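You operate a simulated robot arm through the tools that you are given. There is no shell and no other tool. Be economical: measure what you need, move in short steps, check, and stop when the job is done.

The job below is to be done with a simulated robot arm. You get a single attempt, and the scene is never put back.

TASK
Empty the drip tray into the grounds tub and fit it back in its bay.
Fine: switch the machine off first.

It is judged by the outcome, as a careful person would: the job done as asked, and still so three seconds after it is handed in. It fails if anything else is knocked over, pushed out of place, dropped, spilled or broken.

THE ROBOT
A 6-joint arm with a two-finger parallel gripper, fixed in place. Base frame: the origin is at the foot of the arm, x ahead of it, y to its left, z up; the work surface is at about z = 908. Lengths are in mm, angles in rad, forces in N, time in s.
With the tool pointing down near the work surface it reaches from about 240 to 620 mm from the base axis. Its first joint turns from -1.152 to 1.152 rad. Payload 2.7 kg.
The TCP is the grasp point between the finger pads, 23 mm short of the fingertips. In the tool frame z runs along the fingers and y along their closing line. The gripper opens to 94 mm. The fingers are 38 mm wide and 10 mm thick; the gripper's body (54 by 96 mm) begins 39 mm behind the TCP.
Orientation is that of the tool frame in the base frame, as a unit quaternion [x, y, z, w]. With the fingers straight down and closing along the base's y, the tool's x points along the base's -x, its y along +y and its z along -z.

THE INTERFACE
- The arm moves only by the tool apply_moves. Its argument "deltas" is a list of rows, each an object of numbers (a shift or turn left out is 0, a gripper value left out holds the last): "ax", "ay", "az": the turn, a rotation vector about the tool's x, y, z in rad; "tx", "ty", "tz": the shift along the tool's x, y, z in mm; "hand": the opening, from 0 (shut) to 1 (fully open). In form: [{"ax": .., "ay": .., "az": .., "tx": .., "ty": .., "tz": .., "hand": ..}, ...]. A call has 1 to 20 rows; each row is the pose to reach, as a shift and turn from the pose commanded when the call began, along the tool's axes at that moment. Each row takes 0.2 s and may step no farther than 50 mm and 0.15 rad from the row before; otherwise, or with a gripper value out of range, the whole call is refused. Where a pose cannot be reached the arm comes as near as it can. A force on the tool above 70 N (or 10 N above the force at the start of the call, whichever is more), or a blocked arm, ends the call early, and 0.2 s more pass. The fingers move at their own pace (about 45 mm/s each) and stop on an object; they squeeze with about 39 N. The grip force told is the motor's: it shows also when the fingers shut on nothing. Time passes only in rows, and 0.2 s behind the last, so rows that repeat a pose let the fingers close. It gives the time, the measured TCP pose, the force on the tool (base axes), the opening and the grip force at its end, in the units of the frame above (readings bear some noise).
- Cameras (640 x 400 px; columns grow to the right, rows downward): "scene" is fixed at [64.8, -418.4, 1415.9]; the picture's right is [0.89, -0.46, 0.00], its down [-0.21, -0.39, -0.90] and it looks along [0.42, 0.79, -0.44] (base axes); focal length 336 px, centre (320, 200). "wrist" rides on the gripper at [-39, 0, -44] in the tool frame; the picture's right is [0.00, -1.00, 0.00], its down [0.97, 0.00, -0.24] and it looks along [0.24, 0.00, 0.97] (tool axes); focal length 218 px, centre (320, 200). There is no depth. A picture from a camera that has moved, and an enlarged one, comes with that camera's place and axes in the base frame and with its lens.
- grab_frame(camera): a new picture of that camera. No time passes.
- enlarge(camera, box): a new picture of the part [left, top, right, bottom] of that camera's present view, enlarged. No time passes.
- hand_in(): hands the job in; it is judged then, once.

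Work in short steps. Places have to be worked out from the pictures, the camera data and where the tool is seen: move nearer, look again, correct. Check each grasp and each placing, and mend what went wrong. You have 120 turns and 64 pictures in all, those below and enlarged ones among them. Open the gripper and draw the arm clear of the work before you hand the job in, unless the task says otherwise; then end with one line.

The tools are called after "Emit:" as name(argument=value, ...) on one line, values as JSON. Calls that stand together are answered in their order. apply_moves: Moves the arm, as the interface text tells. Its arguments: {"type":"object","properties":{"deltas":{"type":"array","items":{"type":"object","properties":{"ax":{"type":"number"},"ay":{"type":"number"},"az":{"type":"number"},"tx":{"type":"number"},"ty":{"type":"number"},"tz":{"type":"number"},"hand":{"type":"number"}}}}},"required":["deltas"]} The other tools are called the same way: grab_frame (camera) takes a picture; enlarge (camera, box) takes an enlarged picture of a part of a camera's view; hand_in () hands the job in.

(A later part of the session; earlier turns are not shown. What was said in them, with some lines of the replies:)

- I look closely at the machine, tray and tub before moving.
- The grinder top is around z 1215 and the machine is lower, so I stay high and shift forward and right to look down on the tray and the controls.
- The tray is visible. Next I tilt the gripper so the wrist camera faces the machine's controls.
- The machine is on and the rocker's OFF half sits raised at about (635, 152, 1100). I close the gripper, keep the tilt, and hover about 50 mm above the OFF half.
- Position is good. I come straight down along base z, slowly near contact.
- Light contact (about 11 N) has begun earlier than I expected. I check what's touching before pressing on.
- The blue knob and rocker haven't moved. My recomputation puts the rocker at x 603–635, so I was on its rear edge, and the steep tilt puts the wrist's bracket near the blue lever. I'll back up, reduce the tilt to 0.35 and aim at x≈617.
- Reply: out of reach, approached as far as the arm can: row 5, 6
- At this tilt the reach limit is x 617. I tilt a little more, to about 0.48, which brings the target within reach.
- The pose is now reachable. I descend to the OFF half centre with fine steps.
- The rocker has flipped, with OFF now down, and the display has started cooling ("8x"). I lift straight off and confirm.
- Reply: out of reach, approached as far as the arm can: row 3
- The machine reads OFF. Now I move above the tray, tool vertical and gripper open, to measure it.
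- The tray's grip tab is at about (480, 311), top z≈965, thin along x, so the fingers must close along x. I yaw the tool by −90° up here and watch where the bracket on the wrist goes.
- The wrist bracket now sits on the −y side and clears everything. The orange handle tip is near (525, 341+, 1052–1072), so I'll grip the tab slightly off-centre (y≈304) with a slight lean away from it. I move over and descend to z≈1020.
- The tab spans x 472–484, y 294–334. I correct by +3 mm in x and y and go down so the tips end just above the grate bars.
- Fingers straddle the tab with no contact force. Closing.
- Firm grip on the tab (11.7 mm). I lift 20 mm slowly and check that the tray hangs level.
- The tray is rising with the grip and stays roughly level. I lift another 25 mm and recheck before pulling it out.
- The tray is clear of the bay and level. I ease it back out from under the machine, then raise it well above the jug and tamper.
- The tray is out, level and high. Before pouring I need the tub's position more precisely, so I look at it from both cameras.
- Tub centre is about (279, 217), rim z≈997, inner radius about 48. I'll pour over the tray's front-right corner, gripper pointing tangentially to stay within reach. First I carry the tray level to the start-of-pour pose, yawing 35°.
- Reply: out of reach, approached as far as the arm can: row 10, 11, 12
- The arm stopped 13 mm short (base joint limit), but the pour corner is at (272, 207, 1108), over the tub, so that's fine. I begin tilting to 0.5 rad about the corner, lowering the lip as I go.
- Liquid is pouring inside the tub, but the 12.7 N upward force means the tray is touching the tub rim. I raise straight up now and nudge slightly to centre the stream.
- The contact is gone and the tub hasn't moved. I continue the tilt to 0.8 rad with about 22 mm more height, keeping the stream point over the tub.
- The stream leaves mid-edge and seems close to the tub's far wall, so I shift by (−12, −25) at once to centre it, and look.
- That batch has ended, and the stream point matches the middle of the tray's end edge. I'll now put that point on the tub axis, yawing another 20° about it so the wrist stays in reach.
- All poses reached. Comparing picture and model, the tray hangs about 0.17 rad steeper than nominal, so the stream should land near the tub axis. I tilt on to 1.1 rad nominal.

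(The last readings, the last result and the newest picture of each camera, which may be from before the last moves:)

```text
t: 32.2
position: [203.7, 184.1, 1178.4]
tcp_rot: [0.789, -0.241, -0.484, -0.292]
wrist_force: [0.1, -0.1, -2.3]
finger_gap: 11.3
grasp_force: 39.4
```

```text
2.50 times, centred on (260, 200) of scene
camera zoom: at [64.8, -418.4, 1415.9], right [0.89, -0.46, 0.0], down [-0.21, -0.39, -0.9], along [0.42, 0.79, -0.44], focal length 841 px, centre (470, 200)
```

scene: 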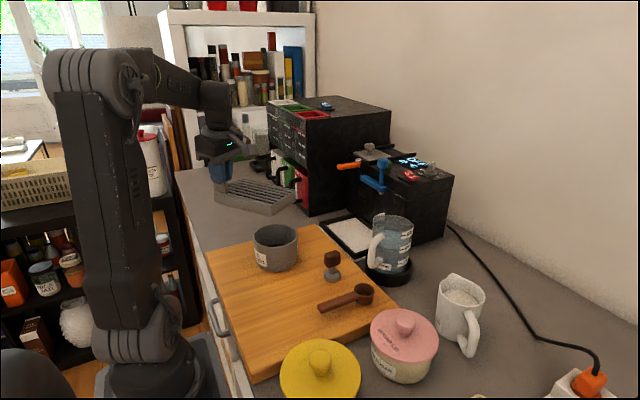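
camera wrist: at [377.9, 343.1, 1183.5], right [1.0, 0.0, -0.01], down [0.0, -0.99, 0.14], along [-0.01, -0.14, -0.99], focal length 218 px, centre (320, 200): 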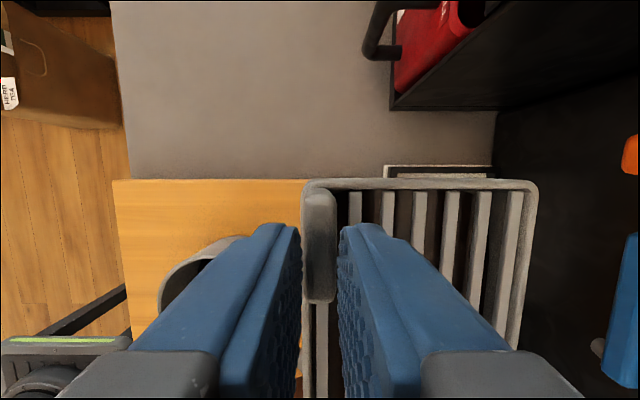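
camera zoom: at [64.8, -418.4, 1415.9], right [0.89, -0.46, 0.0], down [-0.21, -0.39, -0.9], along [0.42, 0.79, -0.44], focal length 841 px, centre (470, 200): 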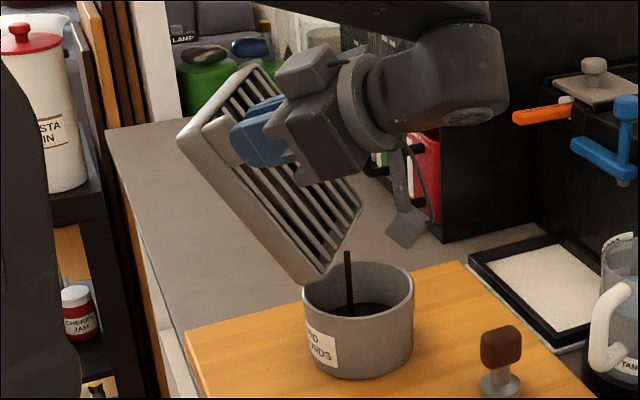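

The stream lands squarely in the tub. I continue to 1.4 rad nominal (tray about vertical), a touch higher and slightly to the right.

Emit:
apply_moves(deltas=[{"tx": -0.8, "ty": -0.9, "tz": -14, "ax": 0.0192, "ay": -0.0725, "az": -0.0026}, {"tx": 2.1, "ty": -0.6, "tz": -24.3, "ax": 0.0384, "ay": -0.145, "az": -0.0051}, {"tx": 6.2, "ty": 0.7, "tz": -32.6, "ax": 0.0576, "ay": -0.2176, "az": -0.0077}, {"tx": 10.3, "ty": 2.1, "tz": -40.9, "ax": 0.0768, "ay": -0.29, "az": -0.0102}])

Emit:
enlarge(camera="scene", box=[180, 120, 340, 280])

```text
t: 33.2
position: [227.9, 166.9, 1175.3]
tcp_rot: [0.702, -0.21, -0.581, -0.355]
wrist_force: [0.0, 0.2, -1.3]
finger_gap: 11.1
grasp_force: 39.4
out of reach, approached as far as the arm can: row 4
```

```text
2.50 times, centred on (260, 200) of scene
camera zoom: at [64.8, -418.4, 1415.9], right [0.89, -0.46, 0.0], down [-0.21, -0.39, -0.9], along [0.42, 0.79, -0.44], focal length 841 px, centre (470, 200)
```

zoom: 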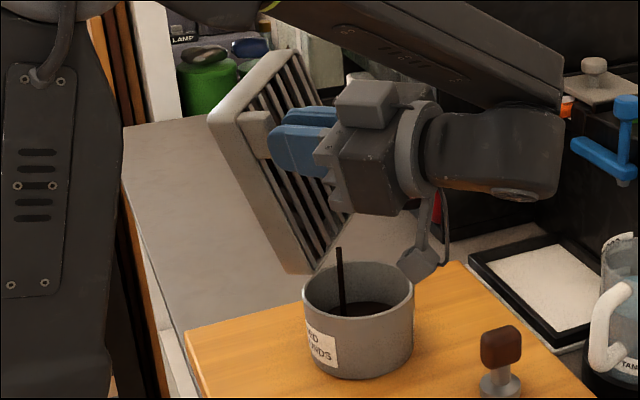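

Still pouring into the tub. The tray is about vertical and the walls taper outward, so it should drain. I hold and nudge the stream to the right, away from the tub's left wall.

Emit:
apply_moves(deltas=[{"tz": -4}, {"tz": -8}, {"tz": -8}, {"tz": -8}])

Emit:
enlarge(camera="scene", box=[220, 140, 340, 280])

```text
t: 34.2
position: [229.6, 165.5, 1172.3]
tcp_rot: [0.701, -0.211, -0.581, -0.355]
wrist_force: [-0.3, -1.0, -2.0]
finger_gap: 11.2
grasp_force: 39.2
out of reach, approached as far as the arm can: row 1, 2, 3, 4
```

```text
2.86 times, centred on (280, 210) of scene
camera zoom: at [64.8, -418.4, 1415.9], right [0.89, -0.46, 0.0], down [-0.21, -0.39, -0.9], along [0.42, 0.79, -0.44], focal length 961 px, centre (434, 171)
```

zoom: 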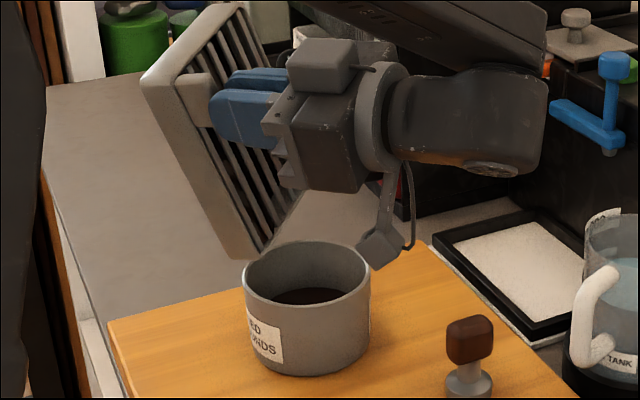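

The stream has stopped. I reverse the motion, bringing the tray back toward level above the tub so I can inspect inside it.

Emit:
apply_moves(deltas=[{"tx": -11, "ty": -2.6, "tz": 16.9, "ax": -0.0358, "ay": 0.1353, "az": 0.0048}, {"tx": -21.9, "ty": -5.2, "tz": 33.8, "ax": -0.0716, "ay": 0.2706, "az": 0.0096}, {"tx": -23.2, "ty": -5.2, "tz": 51.5, "ax": -0.1074, "ay": 0.4059, "az": 0.0144}, {"tx": -24.5, "ty": -5.3, "tz": 69.1, "ax": -0.1432, "ay": 0.5412, "az": 0.0192}, {"tx": -21.8, "ty": -17.6, "tz": 76.2, "ax": -0.179, "ay": 0.6765, "az": 0.024}, {"tx": -19.1, "ty": -30, "tz": 83.2, "ax": -0.2148, "ay": 0.8118, "az": 0.0288}, {"tx": -16.4, "ty": -42.3, "tz": 90.3, "ax": -0.2506, "ay": 0.9471, "az": 0.0336}, {"tx": -13.7, "ty": -54.6, "tz": 97.4, "ax": -0.2864, "ay": 1.0824, "az": 0.0384}, {"tx": -11, "ty": -66.9, "tz": 104.4, "ax": -0.3222, "ay": 1.2177, "az": 0.0432}, {"tx": -8.3, "ty": -79, "tz": 111.5, "ax": -0.358, "ay": 1.353, "az": 0.048}, {"tx": -8.3, "ty": -79, "tz": 111.5, "ax": -0.358, "ay": 1.353, "az": 0.048}])

Emit:
grab_frame(camera="scene")

Emit:
grab_frame(camera="wrist")

```text
t: 36.6
position: [211.1, 300.1, 1192.2]
tcp_rot: [0.952, -0.301, -0.05, -0.011]
wrist_force: [0.3, -0.5, -2.1]
finger_gap: 11.1
grasp_force: 39.3
```

```text
19 pictures are left
```

scene: 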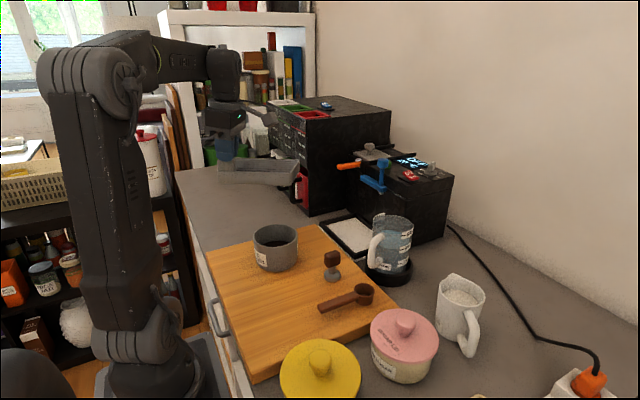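

```text
18 pictures are left
camera wrist: at [183.4, 320.4, 1241.0], right [0.57, 0.82, -0.01], down [0.81, -0.57, 0.14], along [0.11, -0.09, -0.99], focal length 218 px, centre (320, 200)
```

wrist: 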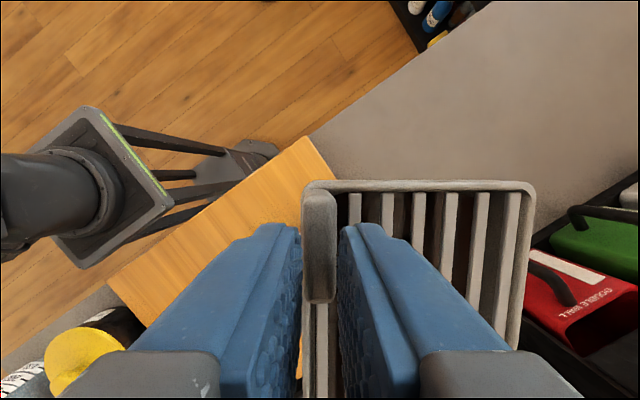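

The grip looks unchanged since the start of carrying, though the tray sits about 18 mm lower in the fingers than at first. I look inside the tray for leftovers.

Emit:
enlarge(camera="wrist", box=[300, 170, 540, 320])

Emit:
enlarge(camera="scene", box=[200, 130, 310, 200])

```text
2.67 times, centred on (420, 245) of wrist
camera zoom: at [183.4, 320.4, 1241.0], right [0.57, 0.82, -0.01], down [0.81, -0.57, 0.14], along [0.11, -0.09, -0.99], focal length 582 px, centre (53, 80)
```

zoom: 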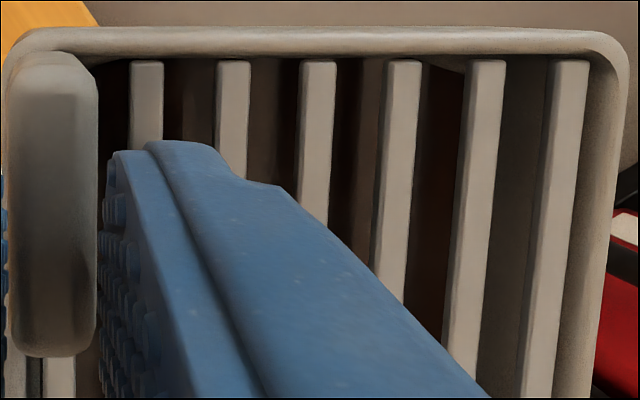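

```text
5.71 times, centred on (255, 165) of scene
camera zoom: at [64.8, -418.4, 1415.9], right [0.89, -0.46, 0.0], down [-0.21, -0.39, -0.9], along [0.42, 0.79, -0.44], focal length 1923 px, centre (691, 400)
```

zoom: 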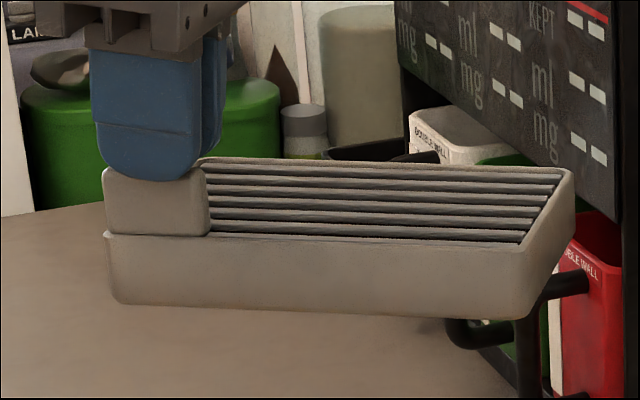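

The inside still looks dark in places. I tilt the tray 0.6 rad toward the scene camera in the same pour direction (safe after the 1.4 rad pour) for a clearer view inside.

Emit:
apply_moves(deltas=[{"ax": 0.0358, "ay": -0.1353, "az": -0.0048}, {"ax": 0.0716, "ay": -0.2706, "az": -0.0096}, {"ax": 0.1074, "ay": -0.4059, "az": -0.0144}, {"ax": 0.1536, "ay": -0.535, "az": -0.02}, {"ax": 0.1536, "ay": -0.535, "az": -0.02}])

Emit:
enlarge(camera="scene", box=[210, 140, 310, 220])

```text
t: 37.8
position: [209.4, 301.3, 1190.7]
tcp_rot: [0.904, -0.281, -0.277, -0.165]
wrist_force: [-0.1, 0.0, -1.6]
finger_gap: 11.3
grasp_force: 39.3
```

```text
5.00 times, centred on (260, 180) of scene
camera zoom: at [64.8, -418.4, 1415.9], right [0.89, -0.46, 0.0], down [-0.21, -0.39, -0.9], along [0.42, 0.79, -0.44], focal length 1682 px, centre (620, 300)
```

zoom: 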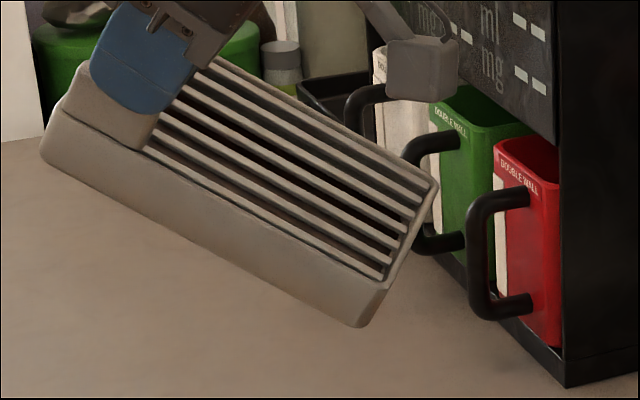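

The view isn't conclusive, so I'll pour a second time, past vertical, with a yaw that should give the wrist more room. First I yaw back 20° and re-position.

Emit:
apply_moves(deltas=[{"tx": -2, "ty": 11.8, "tz": -0.6, "ax": 0.0518, "ay": 0.0125, "az": 0.069}, {"tx": -4, "ty": 23.7, "tz": -1.2, "ax": 0.1036, "ay": 0.025, "az": 0.138}, {"tx": -6, "ty": 35.5, "tz": -1.8, "ax": 0.1554, "ay": 0.0374, "az": 0.2074}, {"tx": -8.1, "ty": 47.4, "tz": -2.4, "ax": 0.2072, "ay": 0.0498, "az": 0.2765}])

```text
t: 38.8
position: [177.2, 266.3, 1191.5]
tcp_rot: [0.841, -0.434, -0.244, -0.209]
wrist_force: [-1.3, 0.0, -1.6]
finger_gap: 11.0
grasp_force: 38.6
```

Reached. Now I tilt back to 1.4 rad, with the end edge kept over the tub.

Emit:
apply_moves(deltas=[{"tx": 11.1, "ty": 3.9, "tz": -8.9, "ax": 0.0358, "ay": -0.1353, "az": -0.0048}, {"tx": 23.4, "ty": 7.4, "tz": -18.8, "ax": 0.0716, "ay": -0.2706, "az": -0.0096}, {"tx": 36.6, "ty": 11.2, "tz": -29.3, "ax": 0.1074, "ay": -0.4059, "az": -0.0144}, {"tx": 50.3, "ty": 15, "tz": -40.2, "ax": 0.1432, "ay": -0.5412, "az": -0.0192}, {"tx": 64, "ty": 18.9, "tz": -51.1, "ax": 0.179, "ay": -0.6765, "az": -0.024}, {"tx": 78, "ty": 22.9, "tz": -62.3, "ax": 0.2148, "ay": -0.8118, "az": -0.0288}])

Emit:
enlarge(camera="scene", box=[180, 120, 340, 280])

```text
t: 40.2
position: [212.4, 167.8, 1190.6]
tcp_rot: [0.656, -0.325, -0.507, -0.454]
wrist_force: [0.1, -0.5, -1.2]
finger_gap: 11.0
grasp_force: 39.1
```

```text
2.50 times, centred on (260, 200) of scene
camera zoom: at [64.8, -418.4, 1415.9], right [0.89, -0.46, 0.0], down [-0.21, -0.39, -0.9], along [0.42, 0.79, -0.44], focal length 841 px, centre (470, 200)
```

zoom: 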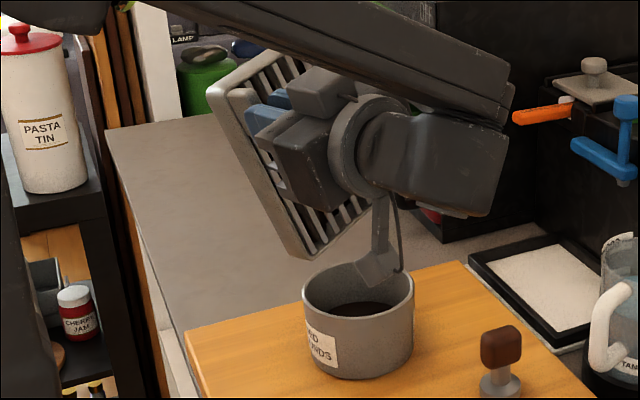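

This pose is reached cleanly and nothing pours before 1.4 rad, as expected. I go on past vertical to about 1.8 rad and hold.

Emit:
apply_moves(deltas=[{"tx": 2.4, "ty": -3.4, "tz": -19.8, "ax": 0.0358, "ay": -0.1353, "az": -0.0048}, {"tx": 3.5, "ty": -2.4, "tz": -37.8, "ax": 0.0716, "ay": -0.2706, "az": -0.0096}, {"tx": 9.7, "ty": -1.6, "tz": -53.8, "ax": 0.1074, "ay": -0.4059, "az": -0.0144}])

Emit:
enlarge(camera="scene", box=[180, 120, 340, 280])

```text
t: 41.0
position: [233.1, 176.9, 1182.1]
tcp_rot: [-0.519, 0.255, 0.604, 0.549]
wrist_force: [0.0, -0.8, -1.3]
finger_gap: 11.2
grasp_force: 39.1
out of reach, approached as far as the arm can: row 2, 3
```

```text
2.50 times, centred on (260, 200) of scene
camera zoom: at [64.8, -418.4, 1415.9], right [0.89, -0.46, 0.0], down [-0.21, -0.39, -0.9], along [0.42, 0.79, -0.44], focal length 841 px, centre (470, 200)
```

zoom: 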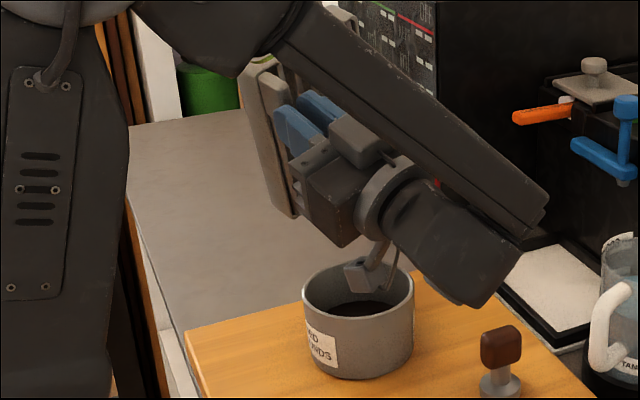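

Tilted past vertical with no stream, so the tray is empty. Now I bring it back to level along the reverse path.

Emit:
apply_moves(deltas=[{"tx": -5.8, "ty": 6.3, "tz": 1.1, "ax": -0.0354, "ay": 0.134, "az": 0.0047}, {"tx": -12.6, "ty": 12.2, "tz": 2.6, "ax": -0.0708, "ay": 0.268, "az": 0.0094}, {"tx": -18.3, "ty": 18.2, "tz": 3.6, "ax": -0.1062, "ay": 0.402, "az": 0.0141}, {"tx": -11.5, "ty": 19.8, "tz": 20.4, "ax": -0.1416, "ay": 0.536, "az": 0.0188}, {"tx": -4.6, "ty": 21, "tz": 37, "ax": -0.177, "ay": 0.67, "az": 0.0235}, {"tx": 1.2, "ty": 22, "tz": 54, "ax": -0.2124, "ay": 0.804, "az": 0.0282}, {"tx": 8.1, "ty": 23.4, "tz": 70.7, "ax": -0.2478, "ay": 0.938, "az": 0.0329}, {"tx": 14.5, "ty": 24.8, "tz": 86.5, "ax": -0.2832, "ay": 1.072, "az": 0.0376}, {"tx": 19.6, "ty": 25.6, "tz": 101, "ax": -0.3186, "ay": 1.206, "az": 0.0423}, {"tx": 25.7, "ty": 17.3, "tz": 111.1, "ax": -0.354, "ay": 1.34, "az": 0.047}, {"tx": 31.9, "ty": 8.9, "tz": 121.7, "ax": -0.3894, "ay": 1.474, "az": 0.0517}, {"tx": 39.1, "ty": 0.7, "tz": 131.8, "ax": -0.4248, "ay": 1.608, "az": 0.0564}, {"tx": 45.4, "ty": -7.6, "tz": 142.4, "ax": -0.4602, "ay": 1.742, "az": 0.0611}, {"tx": 45.4, "ty": -7.6, "tz": 142.4, "ax": -0.4602, "ay": 1.742, "az": 0.0611}])

```text
t: 44.0
position: [196.2, 323.2, 1191.0]
tcp_rot: [0.885, -0.462, -0.049, -0.029]
wrist_force: [1.4, 0.0, -2.5]
finger_gap: 11.0
grasp_force: 39.1
```

Level again at the carry point. I carry it back to in front of the bay while undoing the yaw.

Emit:
apply_moves(deltas=[{"tx": 6, "ty": -7, "tz": 1.4, "ax": 0.0026, "ay": 0.0007, "az": 0.0303}, {"tx": 18, "ty": -20.9, "tz": 4.1, "ax": 0.0078, "ay": 0.0022, "az": 0.0908}, {"tx": 33, "ty": -38.3, "tz": 7.5, "ax": 0.0144, "ay": 0.004, "az": 0.1665}, {"tx": 48, "ty": -55.8, "tz": 10.9, "ax": 0.0209, "ay": 0.0058, "az": 0.2422}, {"tx": 63, "ty": -73.2, "tz": 14.3, "ax": 0.0274, "ay": 0.0076, "az": 0.3178}, {"tx": 78, "ty": -90.6, "tz": 17.7, "ax": 0.0339, "ay": 0.0094, "az": 0.3935}, {"tx": 93, "ty": -108, "tz": 21.2, "ax": 0.0405, "ay": 0.0112, "az": 0.4692}, {"tx": 106, "ty": -123.3, "tz": 24.1, "ax": 0.0462, "ay": 0.0127, "az": 0.5358}, {"tx": 115, "ty": -133.8, "tz": 26.2, "ax": 0.0501, "ay": 0.0138, "az": 0.5812}, {"tx": 119.9, "ty": -139.4, "tz": 27.3, "ax": 0.0522, "ay": 0.0144, "az": 0.6054}, {"tx": 119.9, "ty": -139.4, "tz": 27.3, "ax": 0.0522, "ay": 0.0144, "az": 0.6054}])

Emit:
grab_frame(camera="wrist")

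Emit:
enlarge(camera="scene", box=[240, 120, 420, 270])

```text
t: 46.4
position: [379.6, 307.2, 1151.2]
tcp_rot: [-0.706, 0.707, 0.037, 0.033]
wrist_force: [0.7, -0.2, -0.3]
finger_gap: 11.2
grasp_force: 38.6
```

```text
12 pictures are left
camera wrist: at [379.7, 341.1, 1201.1], right [1.0, 0.0, -0.01], down [0.0, -0.99, 0.14], along [-0.01, -0.14, -0.99], focal length 218 px, centre (320, 200)
```

wrist: 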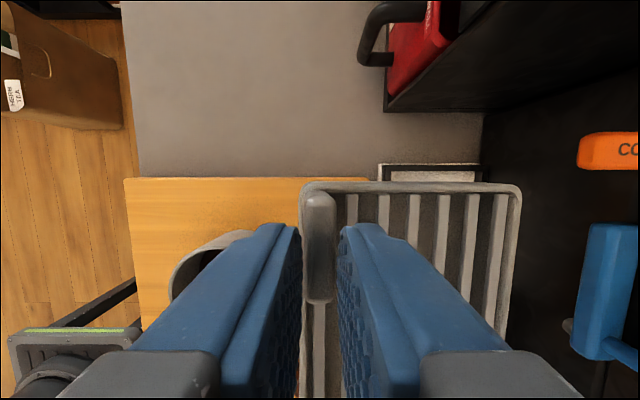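

```text
2.67 times, centred on (330, 195) of scene
camera zoom: at [64.8, -418.4, 1415.9], right [0.89, -0.46, 0.0], down [-0.21, -0.39, -0.9], along [0.42, 0.79, -0.44], focal length 897 px, centre (293, 213)
```

zoom: 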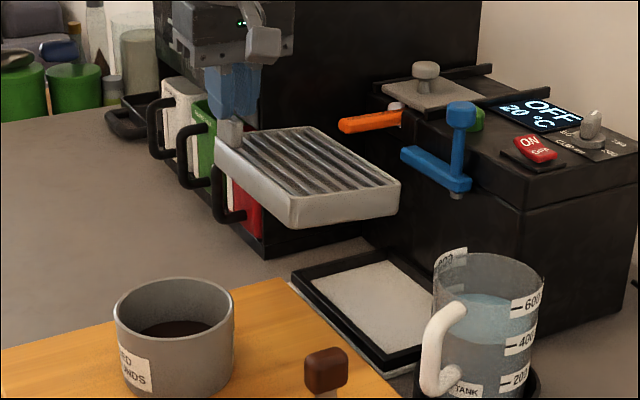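

Now the inside is plainly grey and empty, and there's no spill anywhere. The tab is held only near its top, so I move gently: down, then in over the bay, still about 25 mm clear of the frame.

Emit:
apply_moves(deltas=[{"tx": 0.8, "ty": -1, "tz": 8}, {"tx": 2.3, "ty": -3, "tz": 22}, {"tx": 4, "ty": -6, "tz": 38}, {"tx": 5.8, "ty": -10, "tz": 55}, {"tx": 7.6, "ty": -15, "tz": 72}, {"tx": 9.3, "ty": -22, "tz": 88}, {"tx": 10.6, "ty": -31, "tz": 101}, {"tx": 11.6, "ty": -43, "tz": 110}, {"tx": 12.1, "ty": -56, "tz": 115}, {"tx": 12.4, "ty": -70, "tz": 118}, {"tx": 12.5, "ty": -83, "tz": 119}, {"tx": 12.5, "ty": -93, "tz": 119}, {"tx": 12.5, "ty": -98.4, "tz": 119}, {"tx": 12.5, "ty": -98.4, "tz": 119}])

Emit:
grab_frame(camera="wrist")

Emit:
enlarge(camera="scene", box=[310, 170, 406, 270])

```text
t: 49.4
position: [476.0, 304.5, 1031.4]
tcp_rot: [-0.706, 0.706, 0.038, 0.032]
wrist_force: [0.3, 0.5, -2.0]
finger_gap: 10.9
grasp_force: 39.2
```

```text
10 pictures are left
camera wrist: at [477.4, 340.2, 1080.0], right [1.0, 0.0, -0.01], down [0.0, -0.99, 0.14], along [-0.01, -0.14, -0.99], focal length 218 px, centre (320, 200)
```

wrist: 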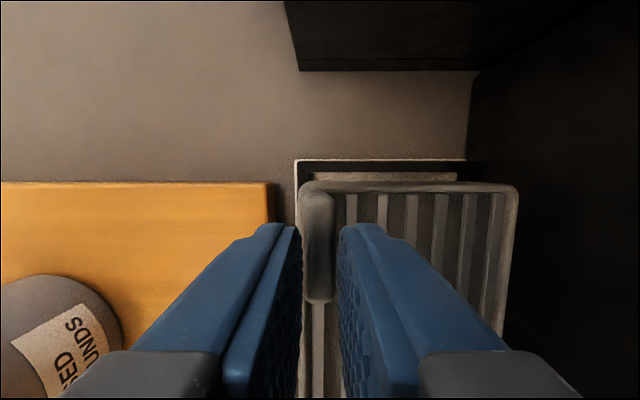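

```text
4.00 times, centred on (358, 220) of scene
camera zoom: at [64.8, -418.4, 1415.9], right [0.89, -0.46, 0.0], down [-0.21, -0.39, -0.9], along [0.42, 0.79, -0.44], focal length 1346 px, centre (168, 120)
```

zoom: 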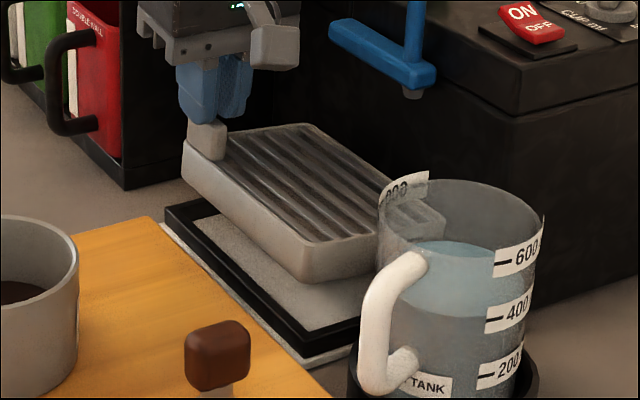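

Tray and frame line up to within about 2 mm. I correct (+1.5, +2.2) and lower 28 mm slowly.

Emit:
apply_moves(deltas=[{"tx": -1, "ty": -0.8, "tz": 2}, {"tx": -1.7, "ty": -1.5, "tz": 7}, {"tx": -1, "ty": -1.5, "tz": 12}, {"tx": -0.5, "ty": -1.5, "tz": 17}, {"tx": 0, "ty": -1.5, "tz": 22}, {"tx": 0.4, "ty": -1.5, "tz": 25}, {"tx": 0.7, "ty": -1.5, "tz": 28}, {"tx": 0.7, "ty": -1.5, "tz": 28}])

Emit:
enlarge(camera="scene", box=[310, 170, 406, 270])

```text
t: 51.2
position: [477.7, 306.4, 1002.7]
tcp_rot: [-0.706, 0.707, 0.037, 0.033]
wrist_force: [0.1, -0.3, -2.1]
finger_gap: 10.9
grasp_force: 38.7
```

```text
4.00 times, centred on (358, 220) of scene
camera zoom: at [64.8, -418.4, 1415.9], right [0.89, -0.46, 0.0], down [-0.21, -0.39, -0.9], along [0.42, 0.79, -0.44], focal length 1346 px, centre (168, 120)
```

zoom: 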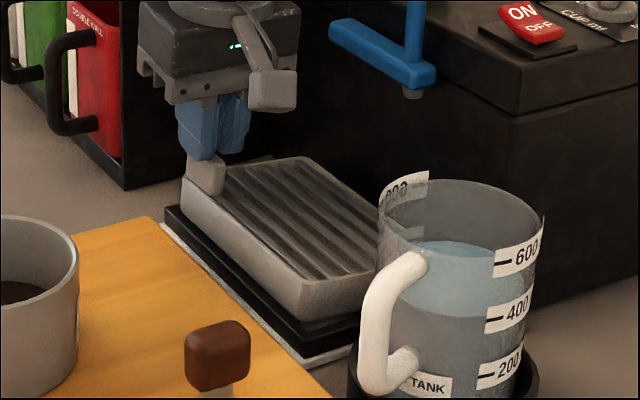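

The tray is entering the frame without touching. I lower a further 9 mm and check the force.

Emit:
apply_moves(deltas=[{"tx": 0.3, "tz": 3}, {"tx": 0.6, "tz": 6}, {"tx": 0.9, "tz": 9}, {"tx": 0.9, "tz": 9}])

```text
t: 52.2
position: [477.8, 307.2, 994.3]
tcp_rot: [-0.705, 0.708, 0.037, 0.035]
wrist_force: [3.8, 0.3, 4.6]
finger_gap: 11.3
grasp_force: 39.0
```

Emit:
enlarge(camera="scene", box=[310, 180, 390, 260])

Emit:
grab_frame(camera="wrist")

```text
5.00 times, centred on (350, 220) of scene
camera zoom: at [64.9, -418.4, 1415.9], right [0.89, -0.46, 0.0], down [-0.21, -0.39, -0.9], along [0.42, 0.79, -0.44], focal length 1682 px, centre (170, 100)
```

zoom: 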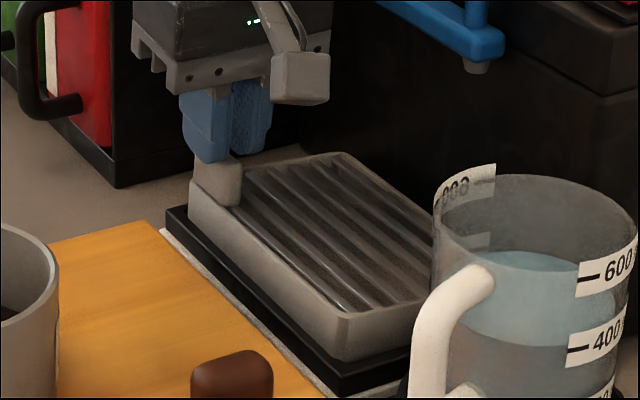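

```text
6 pictures are left
camera wrist: at [478.0, 342.0, 1043.4], right [1.0, 0.0, 0.0], down [0.0, -0.99, 0.14], along [0.0, -0.14, -0.99], focal length 218 px, centre (320, 200)
```

wrist: 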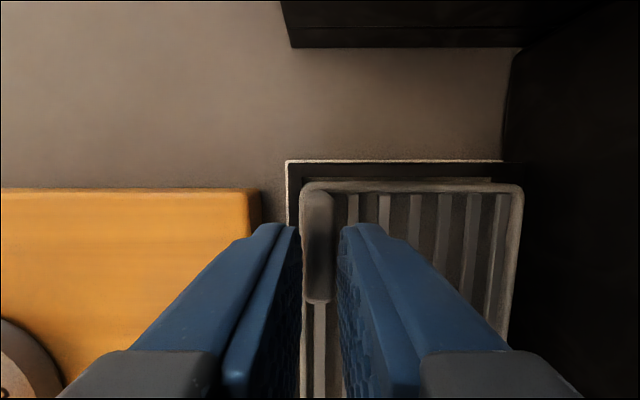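

Contact at z 994 with a +x push: the tray's front wall is riding on the frame's front edge. I lift 5 mm, shift +3 mm in x and lower again.

Emit:
apply_moves(deltas=[{"tx": -0.5, "tz": -5}, {"tx": -0.5, "ty": -1.5, "tz": -5}, {"tx": -0.5, "ty": -3, "tz": -5}, {"tx": -0.2, "ty": -3, "tz": -2}, {"tx": 0.2, "ty": -3, "tz": 2}, {"tx": 0.4, "ty": -3, "tz": 4}, {"tx": 0.4, "ty": -3, "tz": 4}])

```text
t: 53.8
position: [479.7, 306.3, 989.0]
tcp_rot: [-0.706, 0.707, 0.037, 0.032]
wrist_force: [-1.0, -0.7, -0.2]
finger_gap: 10.8
grasp_force: 39.1
```

It's lower now (989) with no push-back, so it is sliding in. Lowering a few mm more.

Emit:
apply_moves(deltas=[{"tx": 0.2, "tz": 2}, {"tx": 0.4, "tz": 4}, {"tx": 0.6, "tz": 6}, {"tx": 0.6, "tz": 6}])

Emit:
enlarge(camera="scene", box=[310, 180, 390, 260])

```text
t: 54.8
position: [480.5, 308.4, 987.6]
tcp_rot: [-0.706, 0.707, 0.037, 0.036]
wrist_force: [-5.8, -5.1, 25.7]
finger_gap: 11.3
grasp_force: 39.4
```

```text
5.00 times, centred on (350, 220) of scene
camera zoom: at [64.3, -418.8, 1415.8], right [0.89, -0.46, 0.0], down [-0.2, -0.39, -0.9], along [0.42, 0.79, -0.44], focal length 1682 px, centre (170, 100)
```

zoom: 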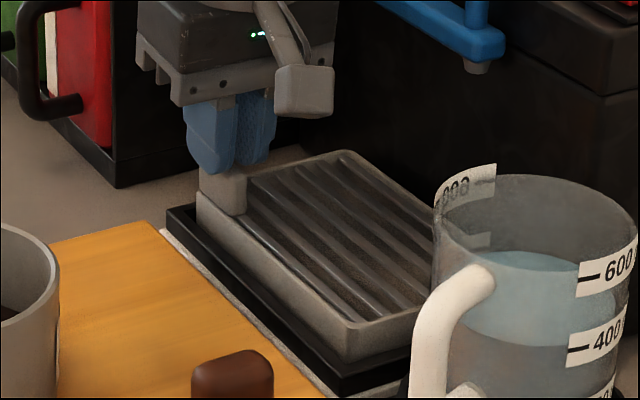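

Nearly seated, but the left end is still about 5 mm high, with forces pushing toward −y and −x. I ease up, shift (−1.5, −2.5) and lower again.

Emit:
apply_moves(deltas=[{"tx": -0.5, "tz": -5}, {"tx": 0.5, "ty": 0.7, "tz": -6}, {"tx": 1.9, "ty": 1.5, "tz": -6.3}, {"tx": 2.1, "ty": 1.5, "tz": -4}, {"tx": 2.3, "ty": 1.5, "tz": -2}, {"tx": 2.5, "ty": 1.5, "tz": 0}, {"tx": 2.5, "ty": 1.5, "tz": 0}])

```text
t: 56.4
position: [479.4, 306.0, 987.7]
tcp_rot: [-0.706, 0.707, 0.036, 0.037]
wrist_force: [-4.1, -7.5, 28.4]
finger_gap: 11.2
grasp_force: 39.5
```

It stops at the same height (988), which suggests the tray floor is reached. I relieve the pressure and release the tab gently, then inspect.

Emit:
apply_moves(deltas=[{"tx": -0.2, "tz": -2}, {"tx": -0.4, "tz": -4}, {"tx": -0.4, "tz": -4}, {"tx": -0.4, "tz": -4, "hand": 0.2}, {"tx": -0.4, "tz": -4, "hand": 0.4}, {"tx": -0.4, "tz": -4, "hand": 0.5}, {"tx": -0.4, "tz": -4, "hand": 0.5}, {"tx": -2, "tz": -20, "hand": 0.5}, {"tx": -5, "tz": -45, "hand": 0.5}])

Emit:
enlarge(camera="scene", box=[310, 195, 406, 265])

```text
t: 58.4
position: [478.8, 306.3, 1029.4]
tcp_rot: [-0.706, 0.707, 0.038, 0.034]
wrist_force: [-0.1, 0.6, 0.0]
finger_gap: 46.9
grasp_force: 0.0
```

```text
5.71 times, centred on (358, 230) of scene
camera zoom: at [64.8, -418.4, 1415.9], right [0.89, -0.46, 0.0], down [-0.21, -0.39, -0.9], along [0.42, 0.79, -0.44], focal length 1923 px, centre (103, 29)
```

zoom: 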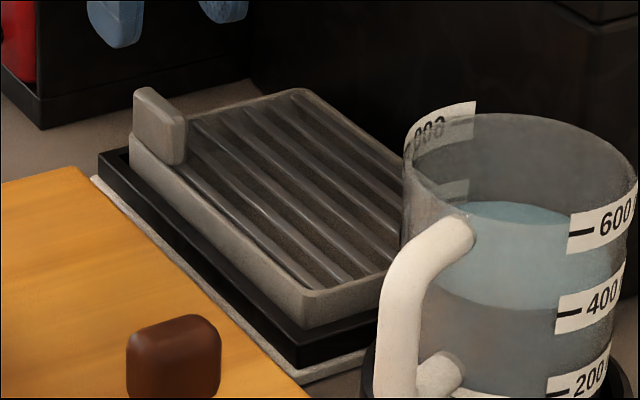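

The tray sits exactly as in the first picture, to within a pixel or two. I draw the arm up and back, clear of everything.

Emit:
apply_moves(deltas=[{"tx": -2, "ty": 15, "tz": -20}, {"tx": -6, "ty": 40, "tz": -55}, {"tx": -10, "ty": 65, "tz": -95}, {"tx": -14, "ty": 85, "tz": -135}, {"tx": -18, "ty": 100, "tz": -175}, {"tx": -20, "ty": 110, "tz": -200, "hand": 1}, {"tx": -20, "ty": 110, "tz": -200}])

Emit:
grab_frame(camera="scene")

Emit:
grab_frame(camera="wrist")

```text
t: 60.0
position: [370.2, 304.1, 1231.5]
tcp_rot: [-0.706, 0.707, 0.038, 0.033]
wrist_force: [-0.1, -0.2, -0.2]
finger_gap: 93.7
grasp_force: 0.0
```

```text
3 pictures are left
```

scene: 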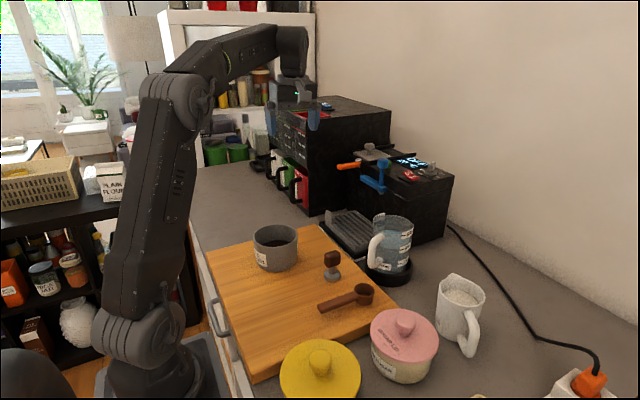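

```text
2 pictures are left
camera wrist: at [370.6, 338.7, 1280.3], right [1.0, 0.0, -0.01], down [0.0, -0.99, 0.14], along [-0.01, -0.14, -0.99], focal length 218 px, centre (320, 200)
```

wrist: 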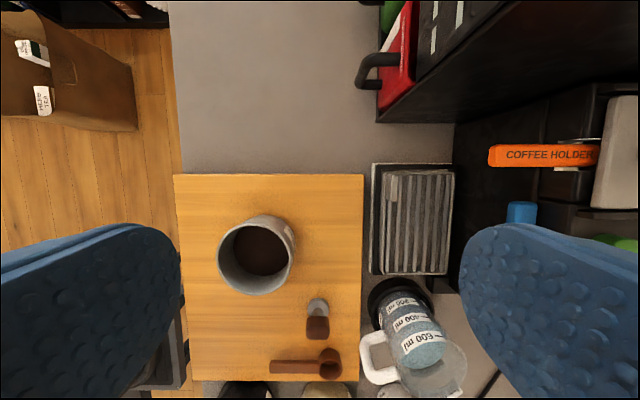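

The machine is off, the tray is empty and seated in its bay, the tub is in place, no spills are visible, and the arm is clear. I hand in.

Emit:
hand_in()

```text
The job is handed in.
```

The coffee machine is switched off, the drip tray is emptied into the grounds tub and back in its bay, and nothing looked spilled or moved in the last pictures.
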